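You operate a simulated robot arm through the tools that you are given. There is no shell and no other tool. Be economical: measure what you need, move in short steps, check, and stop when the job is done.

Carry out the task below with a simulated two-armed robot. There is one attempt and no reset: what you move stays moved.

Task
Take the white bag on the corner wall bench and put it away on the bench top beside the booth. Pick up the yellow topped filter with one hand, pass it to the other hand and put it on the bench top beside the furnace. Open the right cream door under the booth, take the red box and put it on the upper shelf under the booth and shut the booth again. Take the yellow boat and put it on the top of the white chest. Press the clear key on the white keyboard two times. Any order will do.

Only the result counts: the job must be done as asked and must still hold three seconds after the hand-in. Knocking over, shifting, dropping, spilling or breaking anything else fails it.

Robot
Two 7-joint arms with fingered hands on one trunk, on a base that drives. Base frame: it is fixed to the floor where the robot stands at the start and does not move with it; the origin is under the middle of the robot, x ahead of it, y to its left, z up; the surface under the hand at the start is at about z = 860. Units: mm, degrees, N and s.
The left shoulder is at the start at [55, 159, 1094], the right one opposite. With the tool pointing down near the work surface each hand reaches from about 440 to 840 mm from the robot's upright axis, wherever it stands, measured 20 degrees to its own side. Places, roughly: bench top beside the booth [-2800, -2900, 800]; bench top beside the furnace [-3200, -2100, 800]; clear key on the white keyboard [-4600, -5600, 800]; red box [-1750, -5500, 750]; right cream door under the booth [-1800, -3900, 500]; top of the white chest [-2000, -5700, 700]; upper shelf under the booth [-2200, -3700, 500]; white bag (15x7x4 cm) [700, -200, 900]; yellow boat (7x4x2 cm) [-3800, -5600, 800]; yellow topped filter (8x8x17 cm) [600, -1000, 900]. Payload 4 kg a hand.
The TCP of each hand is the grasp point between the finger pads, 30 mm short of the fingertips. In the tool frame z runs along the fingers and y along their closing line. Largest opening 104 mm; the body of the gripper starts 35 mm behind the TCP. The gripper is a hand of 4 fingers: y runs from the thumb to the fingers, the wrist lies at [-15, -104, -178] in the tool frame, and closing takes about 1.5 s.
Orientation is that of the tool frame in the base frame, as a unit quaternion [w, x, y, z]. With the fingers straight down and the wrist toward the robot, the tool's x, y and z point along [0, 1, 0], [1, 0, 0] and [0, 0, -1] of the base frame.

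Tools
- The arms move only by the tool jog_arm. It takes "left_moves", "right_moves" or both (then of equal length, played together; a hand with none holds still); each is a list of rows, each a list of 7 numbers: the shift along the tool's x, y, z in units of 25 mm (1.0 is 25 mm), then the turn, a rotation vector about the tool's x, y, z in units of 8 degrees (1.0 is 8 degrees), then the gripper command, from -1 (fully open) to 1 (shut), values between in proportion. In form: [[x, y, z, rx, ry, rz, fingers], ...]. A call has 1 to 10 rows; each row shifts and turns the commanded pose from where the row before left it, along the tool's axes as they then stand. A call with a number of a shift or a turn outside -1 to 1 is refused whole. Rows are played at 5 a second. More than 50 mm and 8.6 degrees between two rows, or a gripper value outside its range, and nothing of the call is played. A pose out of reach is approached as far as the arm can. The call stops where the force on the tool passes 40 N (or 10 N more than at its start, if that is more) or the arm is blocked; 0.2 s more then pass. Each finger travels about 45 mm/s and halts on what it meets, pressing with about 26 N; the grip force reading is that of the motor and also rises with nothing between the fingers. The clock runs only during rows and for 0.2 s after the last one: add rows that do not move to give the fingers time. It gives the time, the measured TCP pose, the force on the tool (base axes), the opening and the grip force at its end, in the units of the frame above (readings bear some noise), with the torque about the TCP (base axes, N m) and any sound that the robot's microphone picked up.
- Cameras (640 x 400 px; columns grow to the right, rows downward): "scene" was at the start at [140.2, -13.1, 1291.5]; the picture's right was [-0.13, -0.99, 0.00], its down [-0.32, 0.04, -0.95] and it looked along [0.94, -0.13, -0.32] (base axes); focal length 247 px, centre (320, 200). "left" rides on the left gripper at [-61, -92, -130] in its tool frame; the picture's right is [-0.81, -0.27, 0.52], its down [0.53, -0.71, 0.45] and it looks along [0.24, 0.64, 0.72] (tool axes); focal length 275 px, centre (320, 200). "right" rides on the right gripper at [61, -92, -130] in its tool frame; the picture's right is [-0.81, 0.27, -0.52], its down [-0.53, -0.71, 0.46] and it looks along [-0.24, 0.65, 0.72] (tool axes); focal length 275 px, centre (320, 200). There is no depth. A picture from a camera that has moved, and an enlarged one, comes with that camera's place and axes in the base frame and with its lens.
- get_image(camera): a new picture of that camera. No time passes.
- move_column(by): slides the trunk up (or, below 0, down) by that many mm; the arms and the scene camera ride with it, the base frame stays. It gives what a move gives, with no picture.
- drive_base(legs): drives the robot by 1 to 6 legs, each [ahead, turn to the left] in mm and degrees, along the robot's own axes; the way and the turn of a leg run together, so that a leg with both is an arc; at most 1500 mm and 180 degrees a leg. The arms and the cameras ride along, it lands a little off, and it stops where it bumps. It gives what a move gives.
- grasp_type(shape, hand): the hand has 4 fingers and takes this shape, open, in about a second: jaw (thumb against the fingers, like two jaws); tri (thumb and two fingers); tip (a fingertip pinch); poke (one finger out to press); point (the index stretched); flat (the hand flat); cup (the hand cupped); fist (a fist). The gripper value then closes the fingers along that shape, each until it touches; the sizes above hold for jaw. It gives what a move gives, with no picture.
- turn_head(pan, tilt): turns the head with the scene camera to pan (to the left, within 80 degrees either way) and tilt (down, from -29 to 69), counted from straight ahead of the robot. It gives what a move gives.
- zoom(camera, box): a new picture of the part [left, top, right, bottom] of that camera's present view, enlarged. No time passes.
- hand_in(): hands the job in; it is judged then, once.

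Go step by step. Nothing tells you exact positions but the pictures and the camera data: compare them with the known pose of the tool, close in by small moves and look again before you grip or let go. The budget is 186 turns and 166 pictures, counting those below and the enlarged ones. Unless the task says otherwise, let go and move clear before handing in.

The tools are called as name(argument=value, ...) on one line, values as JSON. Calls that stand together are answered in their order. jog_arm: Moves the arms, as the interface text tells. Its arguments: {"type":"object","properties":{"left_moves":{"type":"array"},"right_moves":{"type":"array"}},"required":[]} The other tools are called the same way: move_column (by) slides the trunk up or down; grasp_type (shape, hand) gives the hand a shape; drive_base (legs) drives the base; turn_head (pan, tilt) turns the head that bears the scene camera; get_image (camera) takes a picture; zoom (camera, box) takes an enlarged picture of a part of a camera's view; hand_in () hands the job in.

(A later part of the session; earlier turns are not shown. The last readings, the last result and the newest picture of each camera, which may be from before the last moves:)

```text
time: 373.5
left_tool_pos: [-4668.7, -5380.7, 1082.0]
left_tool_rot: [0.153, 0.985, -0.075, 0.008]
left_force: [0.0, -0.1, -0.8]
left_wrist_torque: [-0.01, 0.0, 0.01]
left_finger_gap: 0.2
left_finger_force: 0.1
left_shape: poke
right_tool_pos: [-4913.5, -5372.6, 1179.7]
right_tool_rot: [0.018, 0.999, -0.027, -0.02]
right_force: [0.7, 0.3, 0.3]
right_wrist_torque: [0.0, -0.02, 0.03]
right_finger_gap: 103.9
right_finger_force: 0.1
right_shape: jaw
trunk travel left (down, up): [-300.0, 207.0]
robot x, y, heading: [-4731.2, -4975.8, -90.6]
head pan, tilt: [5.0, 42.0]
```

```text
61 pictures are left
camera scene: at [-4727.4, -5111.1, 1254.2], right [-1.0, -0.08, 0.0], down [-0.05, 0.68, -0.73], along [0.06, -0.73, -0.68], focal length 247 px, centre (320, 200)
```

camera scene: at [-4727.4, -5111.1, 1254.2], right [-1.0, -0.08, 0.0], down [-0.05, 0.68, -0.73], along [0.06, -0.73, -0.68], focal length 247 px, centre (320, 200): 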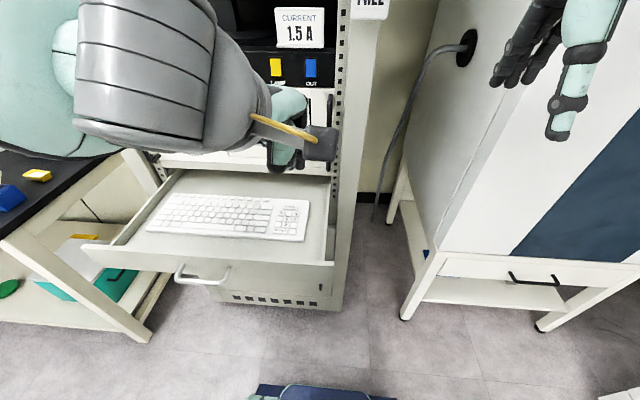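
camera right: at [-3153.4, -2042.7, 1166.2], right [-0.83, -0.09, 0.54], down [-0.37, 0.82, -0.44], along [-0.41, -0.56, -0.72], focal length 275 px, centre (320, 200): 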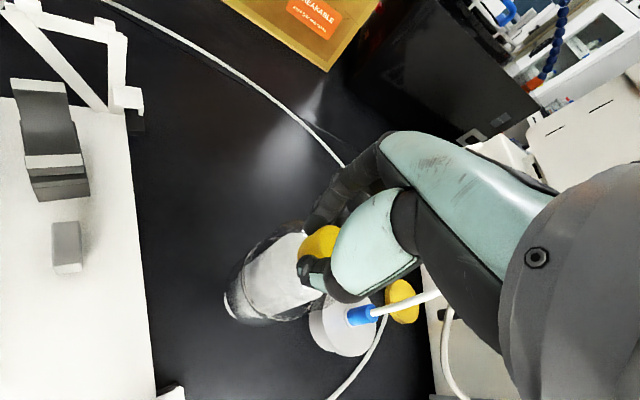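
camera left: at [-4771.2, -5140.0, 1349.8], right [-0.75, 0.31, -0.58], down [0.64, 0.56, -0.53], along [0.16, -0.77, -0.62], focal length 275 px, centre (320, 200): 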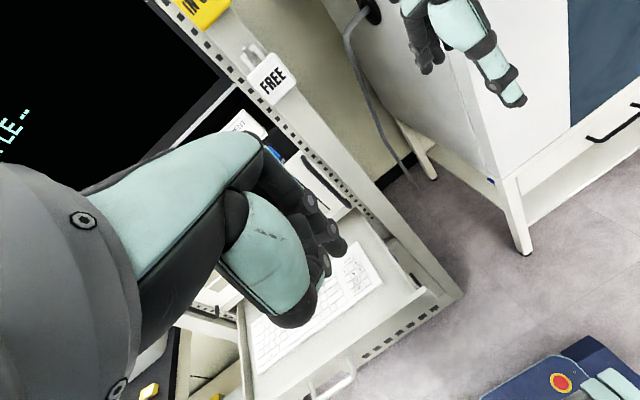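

jog_arm(left_moves=[[0.31, 0.41, 1, 0, 0, 0, 1], [0.31, 0.41, 1, 0, 0, 0, 1], [0.31, 0.41, 1, 0, 0, 0, 1], [0.31, 0.41, 1, 0, 0, 0, 1], [0.31, 0.41, 1, 0, 0, 0, 1], [0.31, 0.41, 1, 0, 0, 0, 1], [0.31, 0.41, 1, 0, 0, 0, 1], [0.31, 0.41, 1, 0, 0, 0, 1], [0.31, 0.41, 1, 0, 0, 0, 1], [0.31, 0.41, 1, 0, 0, 0, 1]])

zoom(camera="scene", box=[220, 150, 340, 250])

get_image(camera="left")

```text
time: 375.7
left_tool_pos: [-4607.1, -5561.1, 878.2]
left_tool_rot: [0.152, 0.986, -0.073, 0.008]
left_force: [-0.3, -0.1, 0.1]
left_wrist_torque: [0.01, -0.03, -0.02]
left_finger_gap: 0.2
left_finger_force: 0.1
left_shape: poke
right_tool_pos: [-4912.8, -5373.8, 1180.2]
right_tool_rot: [0.019, 0.999, -0.026, -0.019]
right_force: [-0.2, 0.3, 0.5]
right_wrist_torque: [-0.01, -0.02, -0.03]
right_finger_gap: 103.9
right_finger_force: 0.0
right_shape: jaw
trunk travel left (down, up): [-300.0, 207.0]
robot x, y, heading: [-4733.9, -4978.6, -90.5]
head pan, tilt: [5.0, 42.0]
```

```text
4.00 times, centred on (280, 200) of scene
camera zoom: at [-4727.7, -5111.1, 1254.2], right [-1.0, -0.08, 0.0], down [-0.05, 0.68, -0.73], along [0.06, -0.73, -0.68], focal length 988 px, centre (480, 200)
```

zoom: 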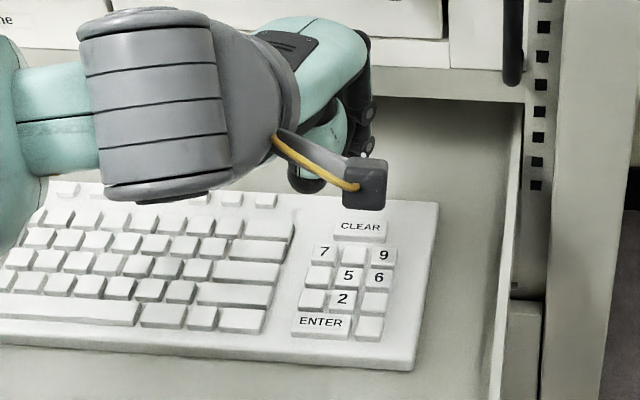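

```text
59 pictures are left
camera left: at [-4654.1, -5426.3, 972.2], right [-0.76, 0.22, -0.61], down [0.63, 0.46, -0.63], along [0.14, -0.86, -0.49], focal length 275 px, centre (320, 200)
```

left: 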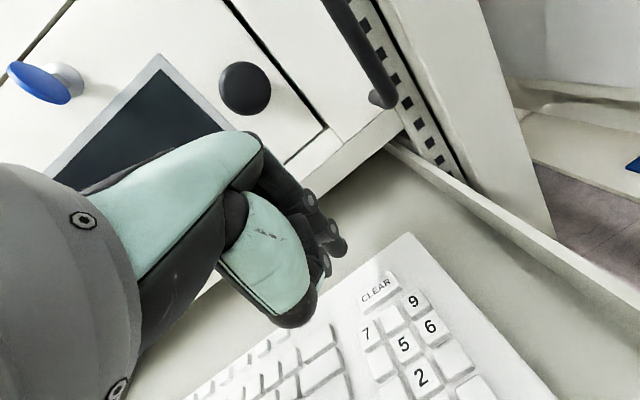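

jog_arm(left_moves=[[-0.04, -0.3, 0.95, 0, 0, 0, 1], [-0.03, -0.24, 0.76, 0, 0, 0, 1], [0, 0, 0, 0, 0, 0, 1]])

get_image(camera="left")

```text
time: 376.5
left_tool_pos: [-4608.9, -5562.5, 833.5]
left_tool_rot: [0.153, 0.985, -0.074, 0.008]
left_force: [-0.6, -0.8, 2.9]
left_wrist_torque: [-0.03, 0.0, 0.02]
left_finger_gap: 0.1
left_finger_force: 0.1
left_shape: poke
right_tool_pos: [-4913.9, -5371.8, 1179.6]
right_tool_rot: [0.018, 0.999, -0.027, -0.019]
right_force: [-0.3, 0.0, 0.2]
right_wrist_torque: [0.02, -0.01, 0.01]
right_finger_gap: 104.0
right_finger_force: 0.1
right_shape: jaw
trunk travel left (down, up): [-300.0, 207.0]
robot x, y, heading: [-4734.7, -4977.4, -90.5]
head pan, tilt: [5.0, 42.0]
heard: click
```

```text
58 pictures are left
camera left: at [-4655.6, -5428.5, 926.7], right [-0.76, 0.22, -0.61], down [0.63, 0.46, -0.63], along [0.14, -0.86, -0.49], focal length 275 px, centre (320, 200)
```

left: 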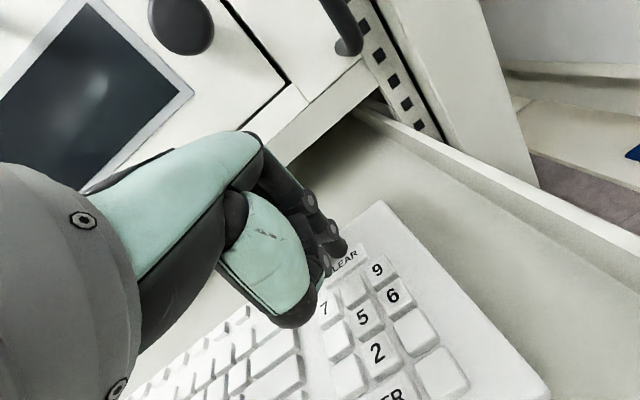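

One click heard with the tip on CLEAR. Lift 20 mm, shift slightly to the key centre, and press a second time.

jog_arm(left_moves=[[0.03, 0.24, -0.76, 0, 0, 0, 1], [-0.2, 0, 0, 0, 0, 0, 1], [0, 0, 0, 0, 0, 0, 1]])

jog_arm(left_moves=[[-0.02, -0.12, 0.38, 0, 0, 0, 1], [-0.02, -0.12, 0.38, 0, 0, 0, 1], [0, 0, 0, 0, 0, 0, 1]])

```text
time: 377.3
left_tool_pos: [-4614.9, -5562.6, 853.8]
left_tool_rot: [0.152, 0.986, -0.074, 0.008]
left_force: [0.1, 0.2, 0.7]
left_wrist_torque: [0.02, 0.03, -0.02]
left_finger_gap: 0.0
left_finger_force: 0.0
left_shape: poke
right_tool_pos: [-4913.1, -5374.3, 1180.5]
right_tool_rot: [0.019, 0.999, -0.027, -0.019]
right_force: [-0.5, -0.5, -0.8]
right_wrist_torque: [0.02, -0.04, -0.01]
right_finger_gap: 103.8
right_finger_force: 0.0
right_shape: jaw
trunk travel left (down, up): [-300.0, 207.0]
robot x, y, heading: [-4734.3, -4979.6, -90.7]
head pan, tilt: [5.0, 42.0]
```

```text
time: 378.1
left_tool_pos: [-4615.5, -5561.9, 833.4]
left_tool_rot: [0.153, 0.986, -0.073, 0.009]
left_force: [0.0, 0.9, 1.3]
left_wrist_torque: [-0.02, 0.02, -0.01]
left_finger_gap: 0.0
left_finger_force: 0.0
left_shape: poke
right_tool_pos: [-4912.3, -5372.5, 1179.1]
right_tool_rot: [0.019, 0.999, -0.026, -0.019]
right_force: [0.2, -0.1, -0.1]
right_wrist_torque: [-0.02, -0.04, 0.02]
right_finger_gap: 103.8
right_finger_force: 0.1
right_shape: jaw
trunk travel left (down, up): [-300.0, 207.0]
robot x, y, heading: [-4732.4, -4979.1, -90.5]
head pan, tilt: [5.0, 42.0]
heard: click
```

Second click heard. Lift the hand away, then drive to the table for the yellow boat.

jog_arm(left_moves=[[0.04, 0.3, -0.95, 0, 0, 0, 1], [0.04, 0.3, -0.95, 0, 0, 0, 1], [-0.3, -0.4, -1, 0, 0, 0, 1], [-0.3, -0.4, -1, 0, 0, 0, 1], [-0.3, -0.4, -1, 0, 0, 0, 1], [-0.3, -0.4, -1, 0, 0, 0, 1], [-0.3, -0.4, -1, 0, 0, 0, 1], [-0.3, -0.4, -1, 0.4, 0, 0, 1], [-0.3, -0.8, -1, 0.8, 0, 0, 1], [-0.3, -0.8, -1, 0.8, 0, 0, 1]])

drive_base(legs=[[-400, 0], [0, 90.5], [1040, 0], [0, -90], [330, 0]])

grasp_type(shape="jaw", hand="left")

turn_head(pan=-12, tilt=42)

get_image(camera="scene")

```text
time: 380.3
left_tool_pos: [-4659.5, -5400.2, 1047.5]
left_tool_rot: [0.014, 0.997, -0.072, 0.019]
left_force: [0.3, -0.2, -0.2]
left_wrist_torque: [0.01, -0.03, -0.01]
left_finger_gap: 0.0
left_finger_force: 0.1
left_shape: poke
right_tool_pos: [-4914.4, -5372.4, 1180.2]
right_tool_rot: [0.019, 0.999, -0.027, -0.019]
right_force: [0.3, -0.7, -0.6]
right_wrist_torque: [0.01, -0.03, 0.0]
right_finger_gap: 104.0
right_finger_force: 0.1
right_shape: jaw
trunk travel left (down, up): [-300.0, 207.0]
robot x, y, heading: [-4732.9, -4980.3, -90.6]
head pan, tilt: [5.0, 42.0]
```

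```text
time: 399.0
left_tool_pos: [-3599.1, -5321.8, 1047.1]
left_tool_rot: [0.013, 0.998, -0.053, 0.02]
left_force: [0.0, -0.8, 0.5]
left_wrist_torque: [0.01, 0.0, 0.0]
left_finger_gap: 0.0
left_finger_force: 0.0
left_shape: poke
right_tool_pos: [-3854.4, -5300.0, 1178.2]
right_tool_rot: [0.018, 1.0, -0.009, -0.018]
right_force: [-0.5, 1.3, -0.4]
right_wrist_torque: [-0.01, 0.03, -0.02]
right_finger_gap: 104.1
right_finger_force: 0.1
right_shape: jaw
trunk travel left (down, up): [-300.0, 207.0]
robot x, y, heading: [-3689.8, -4898.4, -88.5]
head pan, tilt: [5.0, 42.0]
```

```text
time: 399.9
left_tool_pos: [-3599.7, -5307.7, 1052.0]
left_tool_rot: [0.021, 0.998, -0.054, 0.02]
left_force: [0.5, 0.9, 0.2]
left_wrist_torque: [-0.01, 0.02, -0.02]
left_finger_gap: 103.8
left_finger_force: 0.1
left_shape: jaw
right_tool_pos: [-3855.4, -5284.6, 1184.5]
right_tool_rot: [0.026, 0.999, -0.009, -0.02]
right_force: [-0.2, -0.6, 0.5]
right_wrist_torque: [0.0, -0.01, 0.0]
right_finger_gap: 103.8
right_finger_force: 0.0
right_shape: jaw
trunk travel left (down, up): [-300.0, 207.0]
robot x, y, heading: [-3689.9, -4901.5, -88.5]
head pan, tilt: [5.0, 42.0]
```

```text
time: 400.7
left_tool_pos: [-3598.2, -5307.9, 1051.3]
left_tool_rot: [0.02, 0.998, -0.054, 0.019]
left_force: [-0.5, -0.3, 1.6]
left_wrist_torque: [0.04, 0.03, 0.03]
left_finger_gap: 104.1
left_finger_force: 0.1
left_shape: jaw
right_tool_pos: [-3855.1, -5286.4, 1184.3]
right_tool_rot: [0.025, 0.999, -0.009, -0.02]
right_force: [0.5, -0.7, 0.4]
right_wrist_torque: [-0.01, -0.01, 0.0]
right_finger_gap: 103.8
right_finger_force: 0.0
right_shape: jaw
trunk travel left (down, up): [-300.0, 207.0]
robot x, y, heading: [-3691.5, -4900.3, -88.4]
head pan, tilt: [-12.0, 42.0]
```

```text
57 pictures are left
camera scene: at [-3702.9, -5030.3, 1254.2], right [-0.98, 0.18, 0.0], down [0.12, 0.67, -0.73], along [-0.13, -0.72, -0.68], focal length 247 px, centre (320, 200)
```

scene: 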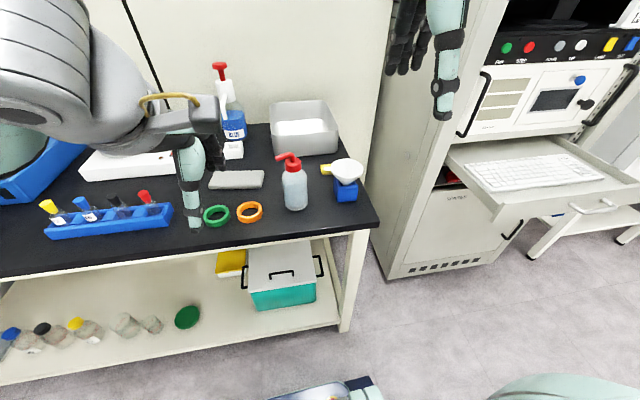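

zoom(camera="scene", box=[270, 90, 390, 215])

get_image(camera="right")

```text
3.20 times, centred on (330, 152) of scene
camera zoom: at [-3702.9, -5030.3, 1254.2], right [-0.98, 0.18, 0.0], down [0.12, 0.67, -0.73], along [-0.13, -0.72, -0.68], focal length 791 px, centre (288, 352)
```

zoom: 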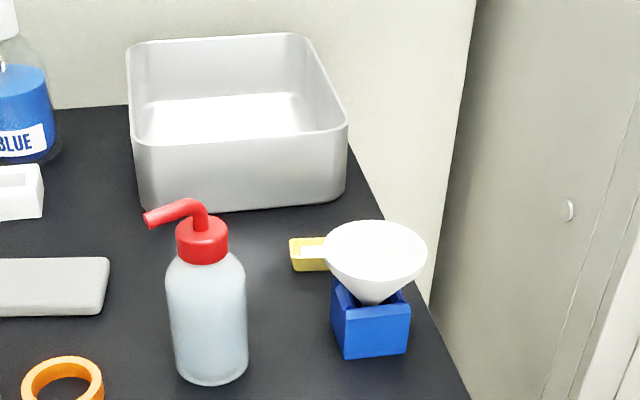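

```text
55 pictures are left
camera right: at [-3786.2, -5188.6, 1307.3], right [-0.79, -0.23, 0.56], down [-0.54, 0.7, -0.47], along [-0.28, -0.68, -0.68], focal length 275 px, centre (320, 200)
```

right: 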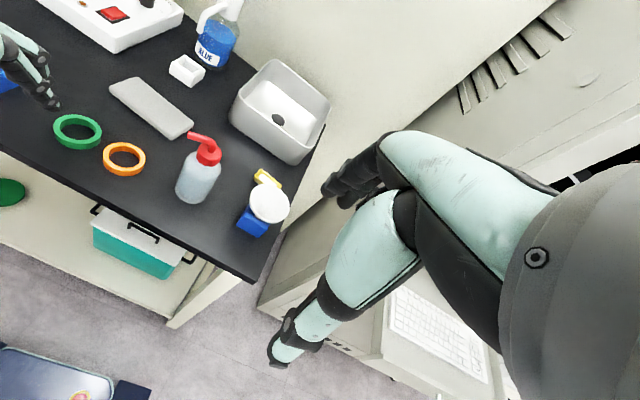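

The boat sits behind the funnel, at about (-3847,-5644). Bring the right hand over it, above the funnel, with a partly open grip.

jog_arm(right_moves=[[0.05, 1, 0.5, 0.1, 0, 0, -0.3], [0.05, 1, 0.5, 0.1, 0, 0, -0.3], [0.05, 1, 0.5, 0.1, 0, 0, -0.3], [0.05, 1, 0.5, 0.1, 0, 0, -0.3], [0.05, 1, 0.5, 0.1, 0, 0, -0.3], [0.05, 1, 0.5, 0.1, 0, 0, -0.3], [0.05, 1, 0.5, 0, 0, 0, -0.3], [0.05, 1, 0.5, 0, 0, 0, -0.3], [0.05, 1, 0.5, 0, 0, 0, -0.3], [0.05, 1, 0.5, 0, 0, 0, -0.3]])

jog_arm(right_moves=[[0, 1, 0.4, 0, 0, 0, -0.3], [0, 1, 0.4, 0, 0, 0, -0.3], [0, 1, 0.4, 0, 0, 0, -0.3], [0, 1, 0.4, 0, 0, 0, -0.3], [0, 0.2, 0.4, 0, 0, 0, -0.3]])

get_image(camera="right")

zoom(camera="scene", box=[250, 60, 410, 215])

```text
time: 402.9
left_tool_pos: [-3599.0, -5309.1, 1052.0]
left_tool_rot: [0.019, 0.998, -0.054, 0.02]
left_force: [0.5, 0.4, 0.6]
left_wrist_torque: [-0.01, -0.01, 0.0]
left_finger_gap: 103.7
left_finger_force: 0.1
left_shape: jaw
right_tool_pos: [-3853.7, -5536.1, 1058.4]
right_tool_rot: [-0.016, 1.0, -0.009, -0.019]
right_force: [-0.2, -0.1, -0.5]
right_wrist_torque: [0.01, 0.0, 0.01]
right_finger_gap: 67.8
right_finger_force: 0.1
right_shape: jaw
trunk travel left (down, up): [-300.0, 207.0]
robot x, y, heading: [-3689.1, -4899.3, -88.1]
head pan, tilt: [-12.0, 42.0]
```

```text
time: 404.1
left_tool_pos: [-3600.2, -5307.5, 1052.2]
left_tool_rot: [0.021, 0.998, -0.054, 0.02]
left_force: [0.2, -0.2, -0.6]
left_wrist_torque: [-0.01, 0.04, -0.02]
left_finger_gap: 103.9
left_finger_force: 0.0
left_shape: jaw
right_tool_pos: [-3857.5, -5640.7, 1004.4]
right_tool_rot: [-0.017, 1.0, -0.01, -0.019]
right_force: [0.3, -0.9, 0.3]
right_wrist_torque: [0.01, 0.01, 0.02]
right_finger_gap: 68.0
right_finger_force: 0.0
right_shape: jaw
trunk travel left (down, up): [-300.0, 207.0]
robot x, y, heading: [-3690.2, -4901.7, -88.3]
head pan, tilt: [-12.0, 42.0]
```

```text
54 pictures are left
camera right: at [-3788.5, -5553.1, 1135.8], right [-0.8, -0.28, 0.54], down [-0.54, 0.74, -0.41], along [-0.28, -0.62, -0.74], focal length 275 px, centre (320, 200)
```

right: 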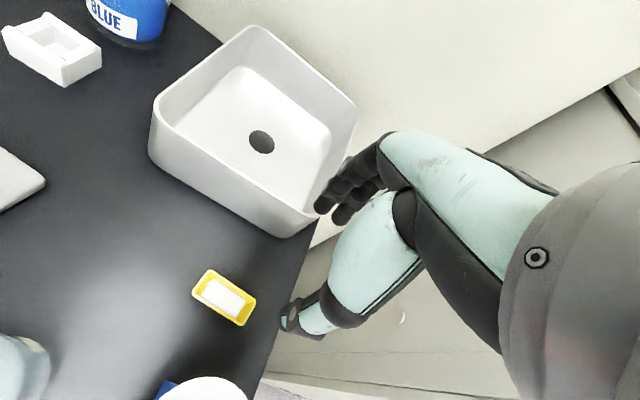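

```text
2.58 times, centred on (330, 138) of scene
camera zoom: at [-3703.3, -5030.2, 1254.3], right [-0.98, 0.18, 0.0], down [0.12, 0.67, -0.73], along [-0.13, -0.72, -0.68], focal length 638 px, centre (294, 361)
```

zoom: 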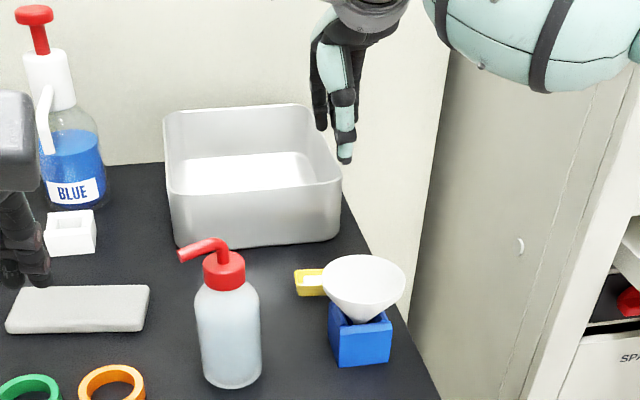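

jog_arm(right_moves=[[0.32, -0.05, 0.9, 0, 0, 0, -0.3], [0.32, -0.05, 0.9, 0, 0, 0, -0.3], [0, 0, 0.9, 0, 0, 0, -0.3], [0, 0, 0.9, 0, 0, 0, -0.3], [0, 0, 0.9, 0, 0, 0, -0.3], [0, 0, 0.9, 0, 0, 0, -0.3], [0, 0, 0.6, 0, 0, 0, -0.3]])

get_image(camera="right")

zoom(camera="scene", box=[250, 60, 410, 215])

```text
time: 405.7
left_tool_pos: [-3599.7, -5308.8, 1051.6]
left_tool_rot: [0.019, 0.998, -0.054, 0.02]
left_force: [-0.1, -0.1, 0.5]
left_wrist_torque: [-0.01, -0.01, 0.01]
left_finger_gap: 103.8
left_finger_force: 0.1
left_shape: jaw
right_tool_pos: [-3845.1, -5631.6, 853.5]
right_tool_rot: [-0.016, 1.0, -0.008, -0.019]
right_force: [0.8, -0.6, 0.0]
right_wrist_torque: [0.03, 0.01, -0.01]
right_finger_gap: 67.9
right_finger_force: 0.0
right_shape: jaw
trunk travel left (down, up): [-300.0, 207.0]
robot x, y, heading: [-3688.5, -4899.8, -88.3]
head pan, tilt: [-12.0, 42.0]
```

```text
52 pictures are left
camera right: at [-3776.4, -5545.5, 984.8], right [-0.8, -0.28, 0.54], down [-0.54, 0.74, -0.41], along [-0.28, -0.62, -0.74], focal length 275 px, centre (320, 200)
```

right: 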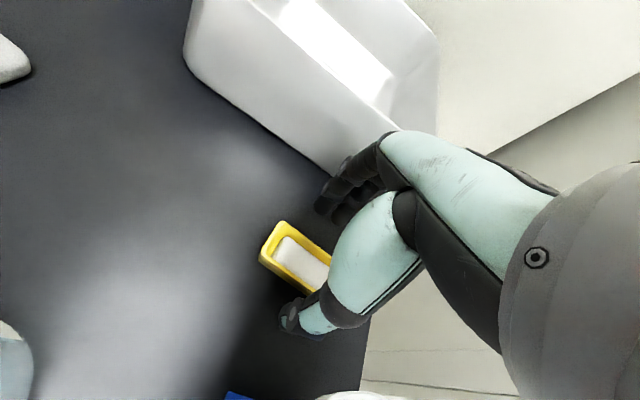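

```text
2.58 times, centred on (330, 138) of scene
camera zoom: at [-3703.0, -5030.6, 1254.2], right [-0.98, 0.18, 0.0], down [0.12, 0.67, -0.73], along [-0.13, -0.72, -0.68], focal length 638 px, centre (294, 361)
```

zoom: 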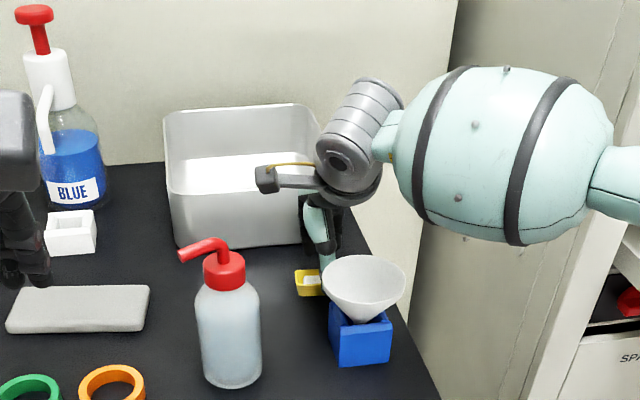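

Well aligned. Descend the last 20 mm and close.

jog_arm(right_moves=[[-0.15, 0, 0.4, 0, 0, 0, -0.3], [0, 0, 0.4, 0, 0, 0, -0.3], [0, 0, 0, 0, 0, 0, 1], [0, 0, 0, 0, 0, 0, 1], [0, 0, 0, 0, 0, 0, 1], [0, 0, 0, 0, 0, 0, 1], [0, 0, 0, 0, 0, 0, 1], [0, 0, 0, 0, 0, 0, 1]])

get_image(camera="right")

```text
time: 407.5
left_tool_pos: [-3599.0, -5309.0, 1051.7]
left_tool_rot: [0.02, 0.998, -0.054, 0.02]
left_force: [0.8, 0.2, 0.1]
left_wrist_torque: [-0.01, 0.03, 0.02]
left_finger_gap: 103.7
left_finger_force: 0.0
left_shape: jaw
right_tool_pos: [-3848.3, -5631.1, 834.4]
right_tool_rot: [-0.017, 1.0, -0.008, -0.019]
right_force: [0.7, -0.3, -0.1]
right_wrist_torque: [-0.01, 0.0, 0.03]
right_finger_gap: 24.8
right_finger_force: 25.8
right_shape: jaw
trunk travel left (down, up): [-300.0, 207.0]
robot x, y, heading: [-3687.9, -4900.1, -88.3]
head pan, tilt: [-12.0, 42.0]
```

```text
50 pictures are left
camera right: at [-3781.2, -5544.5, 965.7], right [-0.8, -0.28, 0.54], down [-0.54, 0.74, -0.41], along [-0.28, -0.62, -0.74], focal length 275 px, centre (320, 200)
```

right: 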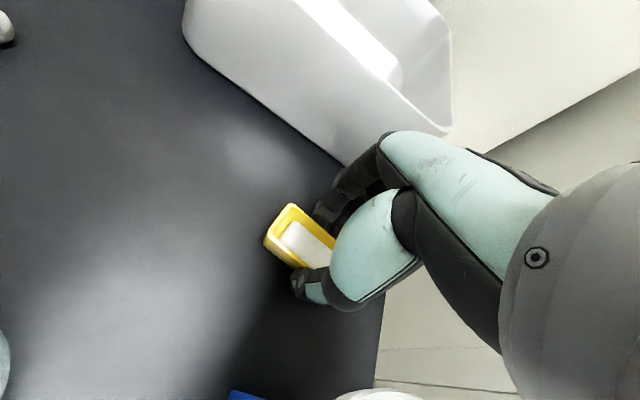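

Gripped. Lift straight up, then retract and check.

jog_arm(right_moves=[[0, 0, -0.4, 0, 0, 0, 1], [0, 0, -0.8, 0, 0, 0, 1], [0, 0, -1, 0, 0, 0, 1], [0, 0, -1, 0, 0, 0, 1], [0, 0, -1, 0, 0, 0, 1], [0, 0, -1, 0, 0, 0, 1], [0, 0, -1, 0, 0, 0, 1], [0, 0, -1, 0, 0, 0, 1], [0, 0, -1, 0, 0, 0, 1], [0, -1, -1, 0, 0, 0, 1]])

jog_arm(right_moves=[[0, -1, -0.5, 0, 0, 0, 1], [0, -1, -0.5, 0, 0, 0, 1], [0, -1, 0, 0, 0, 0, 1], [0, -1, 0, 0, 0, 0, 1], [0, -1, 0, 0, 0, 0, 1], [0, -1, 0, 0, 0, 0, 1], [0, -1, 0, 0, 0, 0, 1], [0, -1, 0, 0, 0, 0, 1], [0, -1, 0, 0, 0, 0, 1]])

get_image(camera="right")

```text
time: 409.7
left_tool_pos: [-3600.0, -5306.8, 1052.6]
left_tool_rot: [0.021, 0.998, -0.054, 0.02]
left_force: [0.4, 0.9, -0.5]
left_wrist_torque: [-0.03, 0.01, 0.0]
left_finger_gap: 103.9
left_finger_force: 0.1
left_shape: jaw
right_tool_pos: [-3840.4, -5611.7, 1068.2]
right_tool_rot: [-0.015, 1.0, -0.009, -0.018]
right_force: [0.4, 0.2, -0.2]
right_wrist_torque: [-0.03, 0.02, -0.03]
right_finger_gap: 24.5
right_finger_force: 26.0
right_shape: jaw
trunk travel left (down, up): [-300.0, 207.0]
robot x, y, heading: [-3694.5, -4897.6, -88.3]
head pan, tilt: [-12.0, 42.0]
```

```text
time: 411.7
left_tool_pos: [-3598.9, -5307.8, 1052.2]
left_tool_rot: [0.021, 0.998, -0.054, 0.02]
left_force: [0.5, -0.1, 0.7]
left_wrist_torque: [-0.03, -0.02, 0.03]
left_finger_gap: 103.9
left_finger_force: 0.1
left_shape: jaw
right_tool_pos: [-3836.2, -5388.7, 1096.6]
right_tool_rot: [-0.016, 1.0, -0.009, -0.018]
right_force: [0.1, 0.8, -0.4]
right_wrist_torque: [-0.02, -0.01, 0.01]
right_finger_gap: 24.5
right_finger_force: 26.3
right_shape: jaw
trunk travel left (down, up): [-300.0, 207.0]
robot x, y, heading: [-3687.1, -4902.0, -88.5]
head pan, tilt: [-12.0, 42.0]
```

```text
49 pictures are left
camera right: at [-3767.9, -5302.7, 1228.5], right [-0.8, -0.28, 0.54], down [-0.54, 0.74, -0.41], along [-0.28, -0.62, -0.74], focal length 275 px, centre (320, 200)
```

right: 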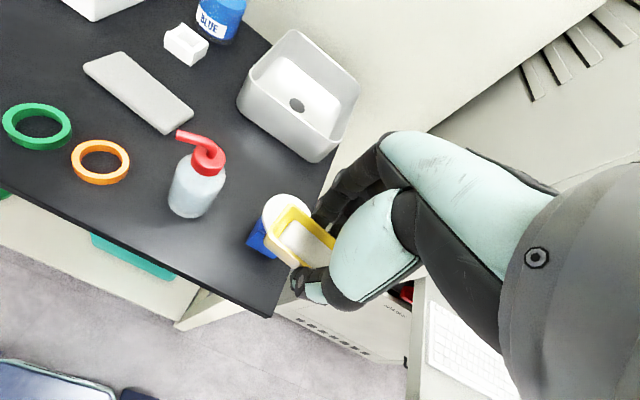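

Boat is held level. Drive east to the white chest.

drive_base(legs=[[-300, 0], [0, 88.3], [900, 0], [900, 0], [0, -90]])

turn_head(pan=0, tilt=35)

get_image(camera="scene")

```text
time: 431.9
left_tool_pos: [-1825.8, -4967.0, 1051.3]
left_tool_rot: [0.019, 0.998, -0.056, 0.021]
left_force: [-0.1, -0.5, -0.3]
left_wrist_torque: [0.02, 0.01, -0.01]
left_finger_gap: 103.8
left_finger_force: 0.1
left_shape: jaw
right_tool_pos: [-2062.7, -5048.8, 1097.6]
right_tool_rot: [-0.017, 1.0, -0.01, -0.018]
right_force: [0.0, -0.2, 0.5]
right_wrist_torque: [-0.01, 0.01, 0.02]
right_finger_gap: 24.5
right_finger_force: 25.6
right_shape: jaw
trunk travel left (down, up): [-300.0, 207.0]
robot x, y, heading: [-1904.2, -4558.1, -88.7]
head pan, tilt: [-12.0, 42.0]
```

```text
time: 432.6
left_tool_pos: [-1826.3, -4952.3, 1057.5]
left_tool_rot: [0.027, 0.998, -0.055, 0.021]
left_force: [-0.4, -0.7, -0.1]
left_wrist_torque: [-0.01, -0.04, -0.01]
left_finger_gap: 103.9
left_finger_force: 0.1
left_shape: jaw
right_tool_pos: [-2063.7, -5034.4, 1104.2]
right_tool_rot: [-0.01, 1.0, -0.011, -0.019]
right_force: [-0.2, 0.6, -0.7]
right_wrist_torque: [0.01, -0.01, -0.01]
right_finger_gap: 24.3
right_finger_force: 26.3
right_shape: jaw
trunk travel left (down, up): [-300.0, 207.0]
robot x, y, heading: [-1899.5, -4558.0, -88.7]
head pan, tilt: [0.0, 35.0]
```

```text
48 pictures are left
camera scene: at [-1897.9, -4693.7, 1264.7], right [-1.0, -0.03, 0.0], down [-0.01, 0.58, -0.81], along [0.02, -0.81, -0.58], focal length 247 px, centre (320, 200)
```

scene: 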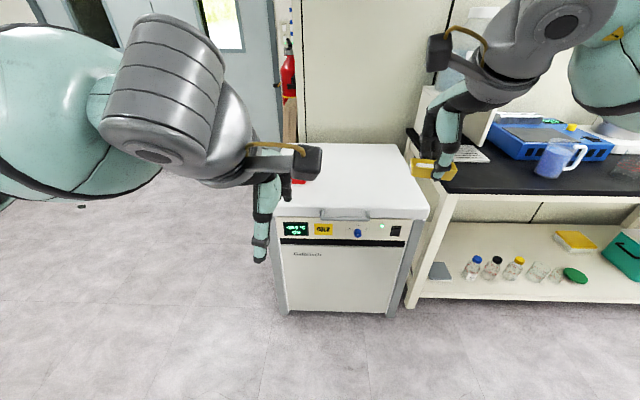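

The chest top is at z≈690, x -1690..-2290, front edge y≈-5420, with the red box on it near (-1799,-5528). Approach, lower the trunk, and extend the boat to (-2060,-5600).

drive_base(legs=[[450, 0]])

move_column(by=-110)

turn_head(pan=-5, tilt=45)

get_image(camera="scene")

```text
time: 435.5
left_tool_pos: [-1814.7, -5410.6, 1055.7]
left_tool_rot: [0.027, 0.998, -0.056, 0.021]
left_force: [-0.4, 0.3, -0.4]
left_wrist_torque: [0.03, 0.01, 0.01]
left_finger_gap: 103.9
left_finger_force: 0.0
left_shape: jaw
right_tool_pos: [-2053.1, -5489.5, 1103.3]
right_tool_rot: [-0.01, 1.0, -0.012, -0.019]
right_force: [-0.8, -0.6, -0.8]
right_wrist_torque: [0.06, 0.0, -0.03]
right_finger_gap: 24.7
right_finger_force: 26.2
right_shape: jaw
trunk travel left (down, up): [-300.0, 207.0]
robot x, y, heading: [-1888.9, -5012.5, -88.5]
head pan, tilt: [0.0, 35.0]
```

```text
time: 436.9
left_tool_pos: [-1815.1, -5395.7, 952.9]
left_tool_rot: [0.033, 0.998, -0.055, 0.021]
left_force: [0.3, -0.1, -0.2]
left_wrist_torque: [-0.01, 0.0, -0.01]
left_finger_gap: 103.9
left_finger_force: 0.1
left_shape: jaw
right_tool_pos: [-2054.2, -5474.3, 999.9]
right_tool_rot: [-0.004, 1.0, -0.012, -0.019]
right_force: [0.6, -0.3, -1.1]
right_wrist_torque: [0.01, -0.01, 0.03]
right_finger_gap: 24.6
right_finger_force: 26.3
right_shape: jaw
trunk travel left (down, up): [-190.0, 317.0]
robot x, y, heading: [-1889.8, -5011.1, -88.6]
head pan, tilt: [0.0, 35.0]
```

```text
time: 437.6
left_tool_pos: [-1814.6, -5396.1, 952.3]
left_tool_rot: [0.033, 0.998, -0.056, 0.02]
left_force: [0.2, 0.7, -0.7]
left_wrist_torque: [0.0, 0.01, -0.02]
left_finger_gap: 103.9
left_finger_force: 0.0
left_shape: jaw
right_tool_pos: [-2053.6, -5474.9, 999.9]
right_tool_rot: [-0.003, 1.0, -0.012, -0.019]
right_force: [-0.7, 0.7, 0.1]
right_wrist_torque: [0.0, 0.01, 0.03]
right_finger_gap: 24.4
right_finger_force: 26.5
right_shape: jaw
trunk travel left (down, up): [-190.0, 317.0]
robot x, y, heading: [-1892.3, -5008.4, -88.7]
head pan, tilt: [-5.0, 45.0]
```

```text
47 pictures are left
camera scene: at [-1892.7, -5139.4, 1140.9], right [-1.0, 0.06, 0.0], down [0.04, 0.71, -0.7], along [-0.05, -0.7, -0.72], focal length 247 px, centre (320, 200)
```

scene: 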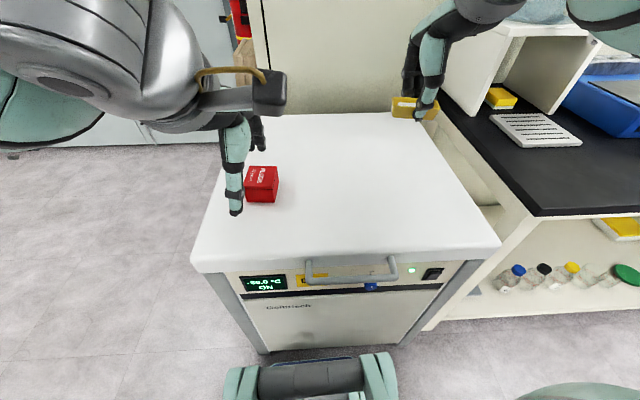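

jog_arm(right_moves=[[0, 0.92, 0.6, 0, 0, 0, 1], [0, 0.92, 0.6, 0, 0, 0, 1], [0, 0.92, 0.6, 0, 0, 0, 1], [0, 0.92, 0.6, 0, 0, 0, 1], [0, 0.92, 0.6, 0, 0, 0, 1], [0, 0, 1, 0, 0, 0, 1], [0, 0, 1, 0, 0, 0, 1], [0, 0, 1, 0, 0, 0, 1], [0, 0, 1, 0, 0, 0, 1], [0, 0, 1, 0, 0, 0, 1]])

get_image(camera="right")

zoom(camera="scene", box=[300, 110, 460, 230])

```text
time: 439.8
left_tool_pos: [-1814.3, -5398.1, 951.1]
left_tool_rot: [0.033, 0.998, -0.057, 0.02]
left_force: [-0.4, 0.1, 0.0]
left_wrist_torque: [0.0, -0.01, 0.0]
left_finger_gap: 103.9
left_finger_force: 0.1
left_shape: jaw
right_tool_pos: [-2065.0, -5588.8, 797.0]
right_tool_rot: [-0.004, 1.0, -0.012, -0.019]
right_force: [-0.4, 0.3, 0.0]
right_wrist_torque: [-0.01, -0.01, -0.01]
right_finger_gap: 24.7
right_finger_force: 26.2
right_shape: jaw
trunk travel left (down, up): [-190.0, 317.0]
robot x, y, heading: [-1885.5, -5012.0, -88.4]
head pan, tilt: [-5.0, 45.0]
```

```text
46 pictures are left
camera right: at [-1995.6, -5499.2, 925.3], right [-0.8, -0.26, 0.55], down [-0.53, 0.73, -0.43], along [-0.29, -0.63, -0.72], focal length 275 px, centre (320, 200)
```

right: 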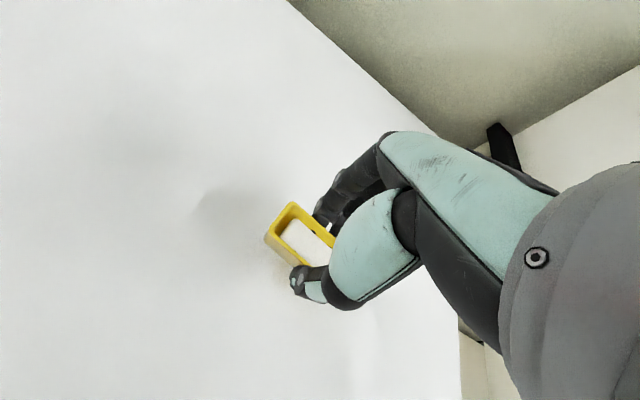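

```text
3.33 times, centred on (380, 170) of scene
camera zoom: at [-1892.9, -5139.8, 1140.8], right [-1.0, 0.06, 0.0], down [0.04, 0.72, -0.7], along [-0.05, -0.7, -0.72], focal length 824 px, centre (120, 300)
```

zoom: 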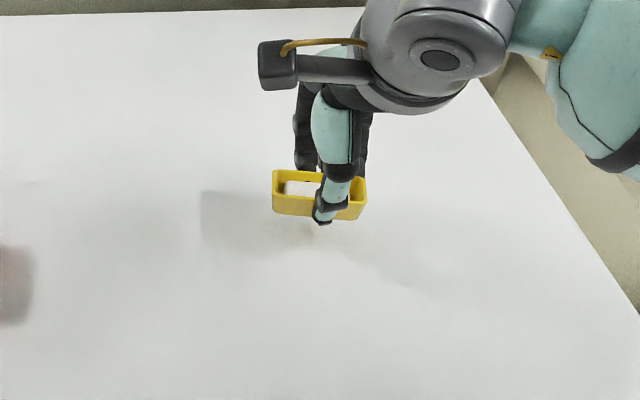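

jog_arm(right_moves=[[0, 0, 1, 0, 0, 0, 1], [0, 0, 0.6, 0, 0, 0, 1], [0, 0, 0.2, 0, 0, 0, 1], [0, 0, 0.2, 0, 0, 0, 1], [0, 0, 0.2, 0, 0, 0, 1], [0, 0, 0, 0, 0, 0, 1]])

zoom(camera="scene", box=[300, 110, 460, 230])

```text
time: 440.5
left_tool_pos: [-1815.2, -5385.2, 957.5]
left_tool_rot: [0.04, 0.997, -0.057, 0.022]
left_force: [0.8, 0.1, -0.1]
left_wrist_torque: [0.04, -0.01, 0.04]
left_finger_gap: 103.9
left_finger_force: 0.0
left_shape: jaw
right_tool_pos: [-2066.9, -5582.4, 773.1]
right_tool_rot: [0.013, 1.0, -0.012, -0.015]
right_force: [0.3, 0.8, -0.5]
right_wrist_torque: [0.02, -0.06, 0.02]
right_finger_gap: 26.0
right_finger_force: 25.6
right_shape: jaw
trunk travel left (down, up): [-190.0, 317.0]
robot x, y, heading: [-1886.4, -5008.1, -88.5]
head pan, tilt: [-5.0, 45.0]
stopped in row 3 (right hand): the force on the tool passed its limit at 43 N (the readings are from after the stop); the commanded pose is now the measured one
```

```text
3.33 times, centred on (380, 170) of scene
camera zoom: at [-1893.7, -5140.1, 1140.6], right [-1.0, 0.06, 0.0], down [0.05, 0.72, -0.7], along [-0.04, -0.7, -0.72], focal length 824 px, centre (120, 300)
```

zoom: 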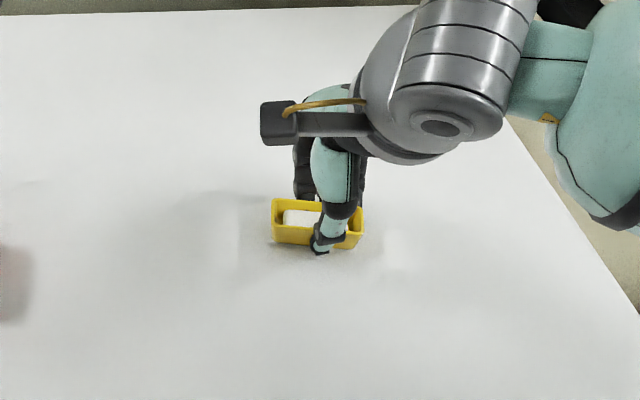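

Contact: chest top is at ≈740. Release now.

jog_arm(right_moves=[[0, 0, 0, 0, 0, 0, 0.4], [0, 0, 0, 0, 0, 0, 0.1], [0, 0, 0, 0, 0, 0, -0.2], [0, 0, 0, 0, 0, 0, -0.4], [0, 0, 0, 0, 0, 0, -0.4], [0, 0, 0, 0, 0, 0, -0.4], [0, 0, -0.6, 0, 0, 0, -0.4], [0, 0, -1, 0, 0, 0, -0.4], [0, 0, -1, 0, 0, 0, -0.4], [0, 0, -1, 0, 0, 0, -0.4]])

jog_arm(right_moves=[[0, 0, -1, 0, 0, 0, -0.4], [0, 0, -1, 0, 0, 0, -0.4], [0, 0, -1, 0, 0, 0, -0.4], [0, -1, -1, 0, 0, 0, -1], [0, -1, 0, 0, 0, 0, -1], [0, -1, 0, 0, 0, 0, -1]])

get_image(camera="scene")

get_image(camera="left")

```text
time: 442.7
left_tool_pos: [-1814.2, -5385.9, 956.7]
left_tool_rot: [0.04, 0.997, -0.057, 0.022]
left_force: [-0.4, 0.5, -0.9]
left_wrist_torque: [0.01, -0.01, -0.01]
left_finger_gap: 103.8
left_finger_force: 0.0
left_shape: jaw
right_tool_pos: [-2063.1, -5580.5, 865.1]
right_tool_rot: [0.013, 1.0, -0.013, -0.015]
right_force: [0.0, -0.4, -0.3]
right_wrist_torque: [0.0, 0.03, 0.02]
right_finger_gap: 72.6
right_finger_force: 0.1
right_shape: jaw
trunk travel left (down, up): [-190.0, 317.0]
robot x, y, heading: [-1889.4, -5013.1, -88.7]
head pan, tilt: [-5.0, 45.0]
```

```text
time: 444.1
left_tool_pos: [-1814.7, -5384.7, 957.1]
left_tool_rot: [0.041, 0.997, -0.057, 0.022]
left_force: [0.0, 1.0, -0.1]
left_wrist_torque: [-0.02, -0.02, -0.01]
left_finger_gap: 103.9
left_finger_force: 0.0
left_shape: jaw
right_tool_pos: [-2058.6, -5502.7, 962.3]
right_tool_rot: [0.012, 1.0, -0.014, -0.015]
right_force: [0.3, -0.1, 0.6]
right_wrist_torque: [-0.03, -0.01, 0.02]
right_finger_gap: 103.9
right_finger_force: 0.0
right_shape: jaw
trunk travel left (down, up): [-190.0, 317.0]
robot x, y, heading: [-1888.2, -5010.6, -88.6]
head pan, tilt: [-5.0, 45.0]
```

```text
43 pictures are left
camera scene: at [-1892.7, -5138.8, 1141.0], right [-1.0, 0.06, 0.0], down [0.04, 0.71, -0.7], along [-0.05, -0.7, -0.72], focal length 247 px, centre (320, 200)
```

scene: 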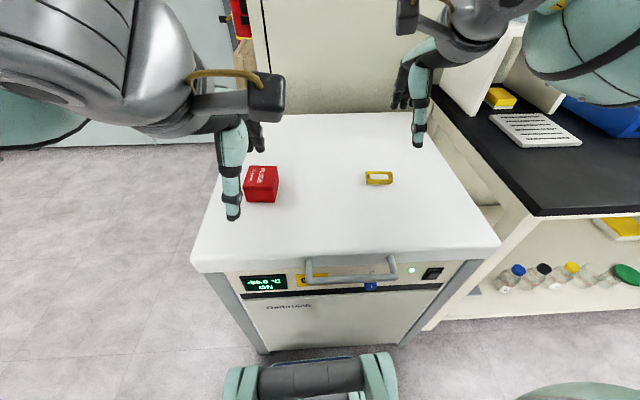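

```text
42 pictures are left
camera left: at [-1870.1, -5276.8, 1076.3], right [-0.75, 0.32, -0.58], down [0.63, 0.61, -0.48], along [0.2, -0.72, -0.66], focal length 275 px, centre (320, 200)
```

left: 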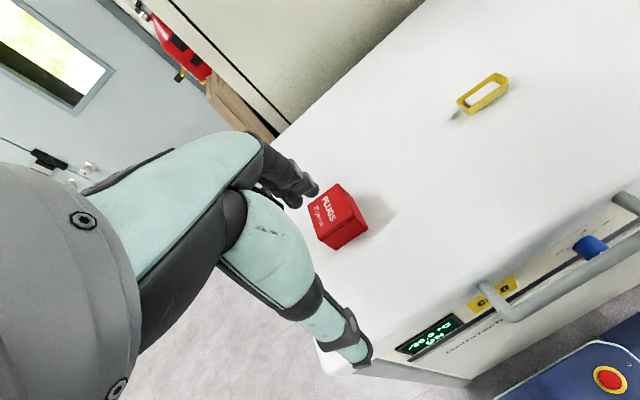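

Boat is in place. The red box is centred about (-1792,-5556); take it with the left hand (leaving the right for the booth door).

jog_arm(left_moves=[[0.24, 0.95, 0.4, 0.15, -0.09, 0, -1], [0.24, 0.95, 0.4, 0.15, -0.09, 0, -1], [0.24, 0.95, 0.4, 0.15, -0.09, 0, -1], [0.24, 0.95, 0.4, 0.12, -0.08, 0, -1], [0.24, 0.95, 0.5, 0, 0, 0, -1], [0.24, 0.95, 0.5, 0, 0, 0, -1], [0.24, 0.95, 0.5, 0, 0, 0, -1]])

get_image(camera="left")

zoom(camera="scene", box=[180, 100, 340, 220])

```text
time: 445.7
left_tool_pos: [-1790.4, -5556.4, 881.8]
left_tool_rot: [-0.002, 0.998, -0.057, -0.001]
left_force: [0.1, 0.2, 0.2]
left_wrist_torque: [-0.02, 0.01, -0.01]
left_finger_gap: 104.2
left_finger_force: 0.0
left_shape: jaw
right_tool_pos: [-2057.9, -5504.8, 961.4]
right_tool_rot: [0.012, 1.0, -0.013, -0.015]
right_force: [-0.4, 0.3, -0.2]
right_wrist_torque: [0.0, 0.0, -0.03]
right_finger_gap: 103.6
right_finger_force: 0.1
right_shape: jaw
trunk travel left (down, up): [-190.0, 317.0]
robot x, y, heading: [-1889.9, -5009.5, -88.7]
head pan, tilt: [-5.0, 45.0]
```

```text
41 pictures are left
camera left: at [-1839.9, -5459.5, 1013.9], right [-0.77, 0.37, -0.52], down [0.61, 0.65, -0.45], along [0.17, -0.67, -0.73], focal length 275 px, centre (320, 200)
```

left: 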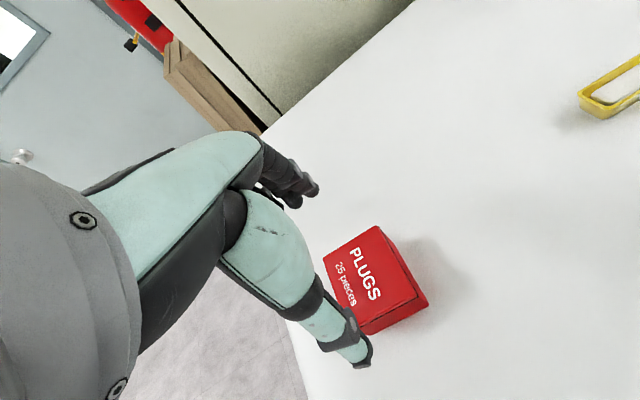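

```text
3.33 times, centred on (260, 160) of scene
camera zoom: at [-1892.7, -5140.0, 1140.8], right [-1.0, 0.06, 0.0], down [0.04, 0.72, -0.7], along [-0.05, -0.7, -0.72], focal length 824 px, centre (520, 333)
```

zoom: 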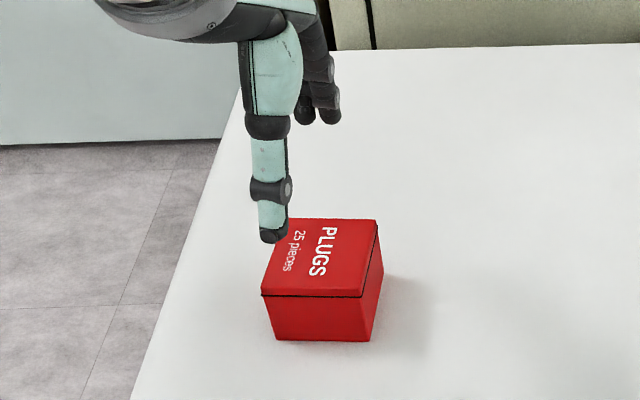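

Box centre refined to (-1799,-5542), top ≈807. Adjust, descend and grip.

jog_arm(left_moves=[[-0.42, -0.52, 0, 0, 0, 0, -1], [0, 0, 1, 0, 0, 0, -1], [0, 0, 1, 0, 0, 0, -1], [0, 0, 1, 0, 0, 0, -1], [0, 0, 0.9, 0, 0, 0, -1], [0, 0, 0, 0, 0, 0, -1]])

get_image(camera="left")

```text
time: 447.1
left_tool_pos: [-1800.4, -5542.8, 785.2]
left_tool_rot: [-0.002, 0.998, -0.056, -0.001]
left_force: [-0.8, -0.4, 0.7]
left_wrist_torque: [-0.01, 0.02, -0.03]
left_finger_gap: 104.0
left_finger_force: 0.1
left_shape: jaw
right_tool_pos: [-2057.6, -5504.4, 960.8]
right_tool_rot: [0.013, 1.0, -0.013, -0.015]
right_force: [0.3, 1.3, 0.1]
right_wrist_torque: [-0.04, 0.03, -0.01]
right_finger_gap: 103.6
right_finger_force: 0.2
right_shape: jaw
trunk travel left (down, up): [-190.0, 317.0]
robot x, y, heading: [-1889.2, -5011.8, -88.8]
head pan, tilt: [-5.0, 45.0]
```

```text
39 pictures are left
camera left: at [-1850.2, -5444.6, 916.5], right [-0.77, 0.37, -0.52], down [0.61, 0.65, -0.45], along [0.17, -0.67, -0.73], focal length 275 px, centre (320, 200)
```

left: 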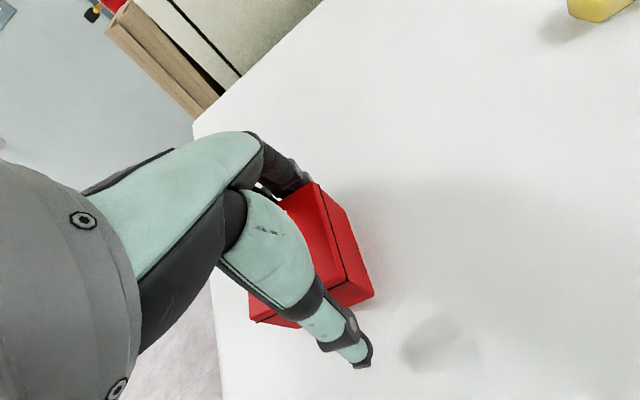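

Fingers straddle the box. Close and lift.

jog_arm(left_moves=[[0, 0, 0, 0, 0, 0, 0.3], [0, 0, 0, 0, 0, 0, 1], [0, 0, 0, 0, 0, 0, 1], [0, 0, 0, 0, 0, 0, 1], [0, 0, 0, 0, 0, 0, 1], [0, 0, 0, 0, 0, 0, 1], [0, 0, 0, 0, 0, 0, 1], [0, 0, -0.6, 0, 0, 0, 1], [0, 0, -1, 0, 0, 0, 1], [0, 0, -1, 0, 0, 0, 1]])

jog_arm(left_moves=[[0, 0, -1, 0, 0, 0, 1], [0, 0, -1, 0, 0, 0, 1], [0, 0, -1, 0, 0, 0, 1], [0, 0, -1, 0, 0, 0, 1], [0, -1, -1, 0, 0, 0, 1], [0, -1, -1, 0, 0, 0, 1], [0, -1, 0, 0, 0, 0, 1], [0, -1, 0, 0, 0, 0, 1]])

get_image(camera="scene")

```text
time: 449.3
left_tool_pos: [-1799.5, -5542.6, 852.9]
left_tool_rot: [-0.001, 0.998, -0.056, -0.001]
left_force: [0.6, 0.6, -1.3]
left_wrist_torque: [0.02, 0.02, 0.02]
left_finger_gap: 66.1
left_finger_force: 26.3
left_shape: jaw
right_tool_pos: [-2058.4, -5503.1, 961.9]
right_tool_rot: [0.014, 1.0, -0.013, -0.015]
right_force: [0.1, -0.6, -0.8]
right_wrist_torque: [0.02, 0.02, 0.03]
right_finger_gap: 103.9
right_finger_force: 0.1
right_shape: jaw
trunk travel left (down, up): [-190.0, 317.0]
robot x, y, heading: [-1889.5, -5009.0, -88.5]
head pan, tilt: [-5.0, 45.0]
```

```text
time: 451.1
left_tool_pos: [-1788.1, -5444.4, 1002.0]
left_tool_rot: [-0.002, 0.998, -0.056, 0.0]
left_force: [0.4, 0.2, -0.5]
left_wrist_torque: [-0.02, -0.03, 0.02]
left_finger_gap: 66.3
left_finger_force: 26.3
left_shape: jaw
right_tool_pos: [-2059.1, -5503.8, 960.8]
right_tool_rot: [0.013, 1.0, -0.013, -0.015]
right_force: [0.7, -0.4, 0.3]
right_wrist_torque: [0.0, 0.03, -0.01]
right_finger_gap: 103.7
right_finger_force: 0.1
right_shape: jaw
trunk travel left (down, up): [-190.0, 317.0]
robot x, y, heading: [-1886.5, -5010.9, -88.7]
head pan, tilt: [-5.0, 45.0]
```

```text
38 pictures are left
camera scene: at [-1892.8, -5138.8, 1141.0], right [-1.0, 0.06, 0.0], down [0.04, 0.71, -0.7], along [-0.05, -0.7, -0.72], focal length 247 px, centre (320, 200)
```

scene: 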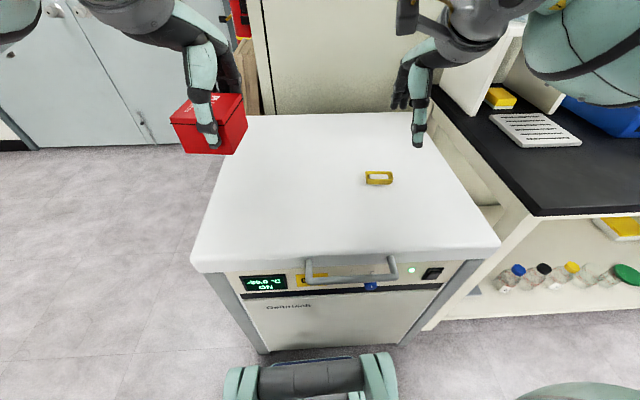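

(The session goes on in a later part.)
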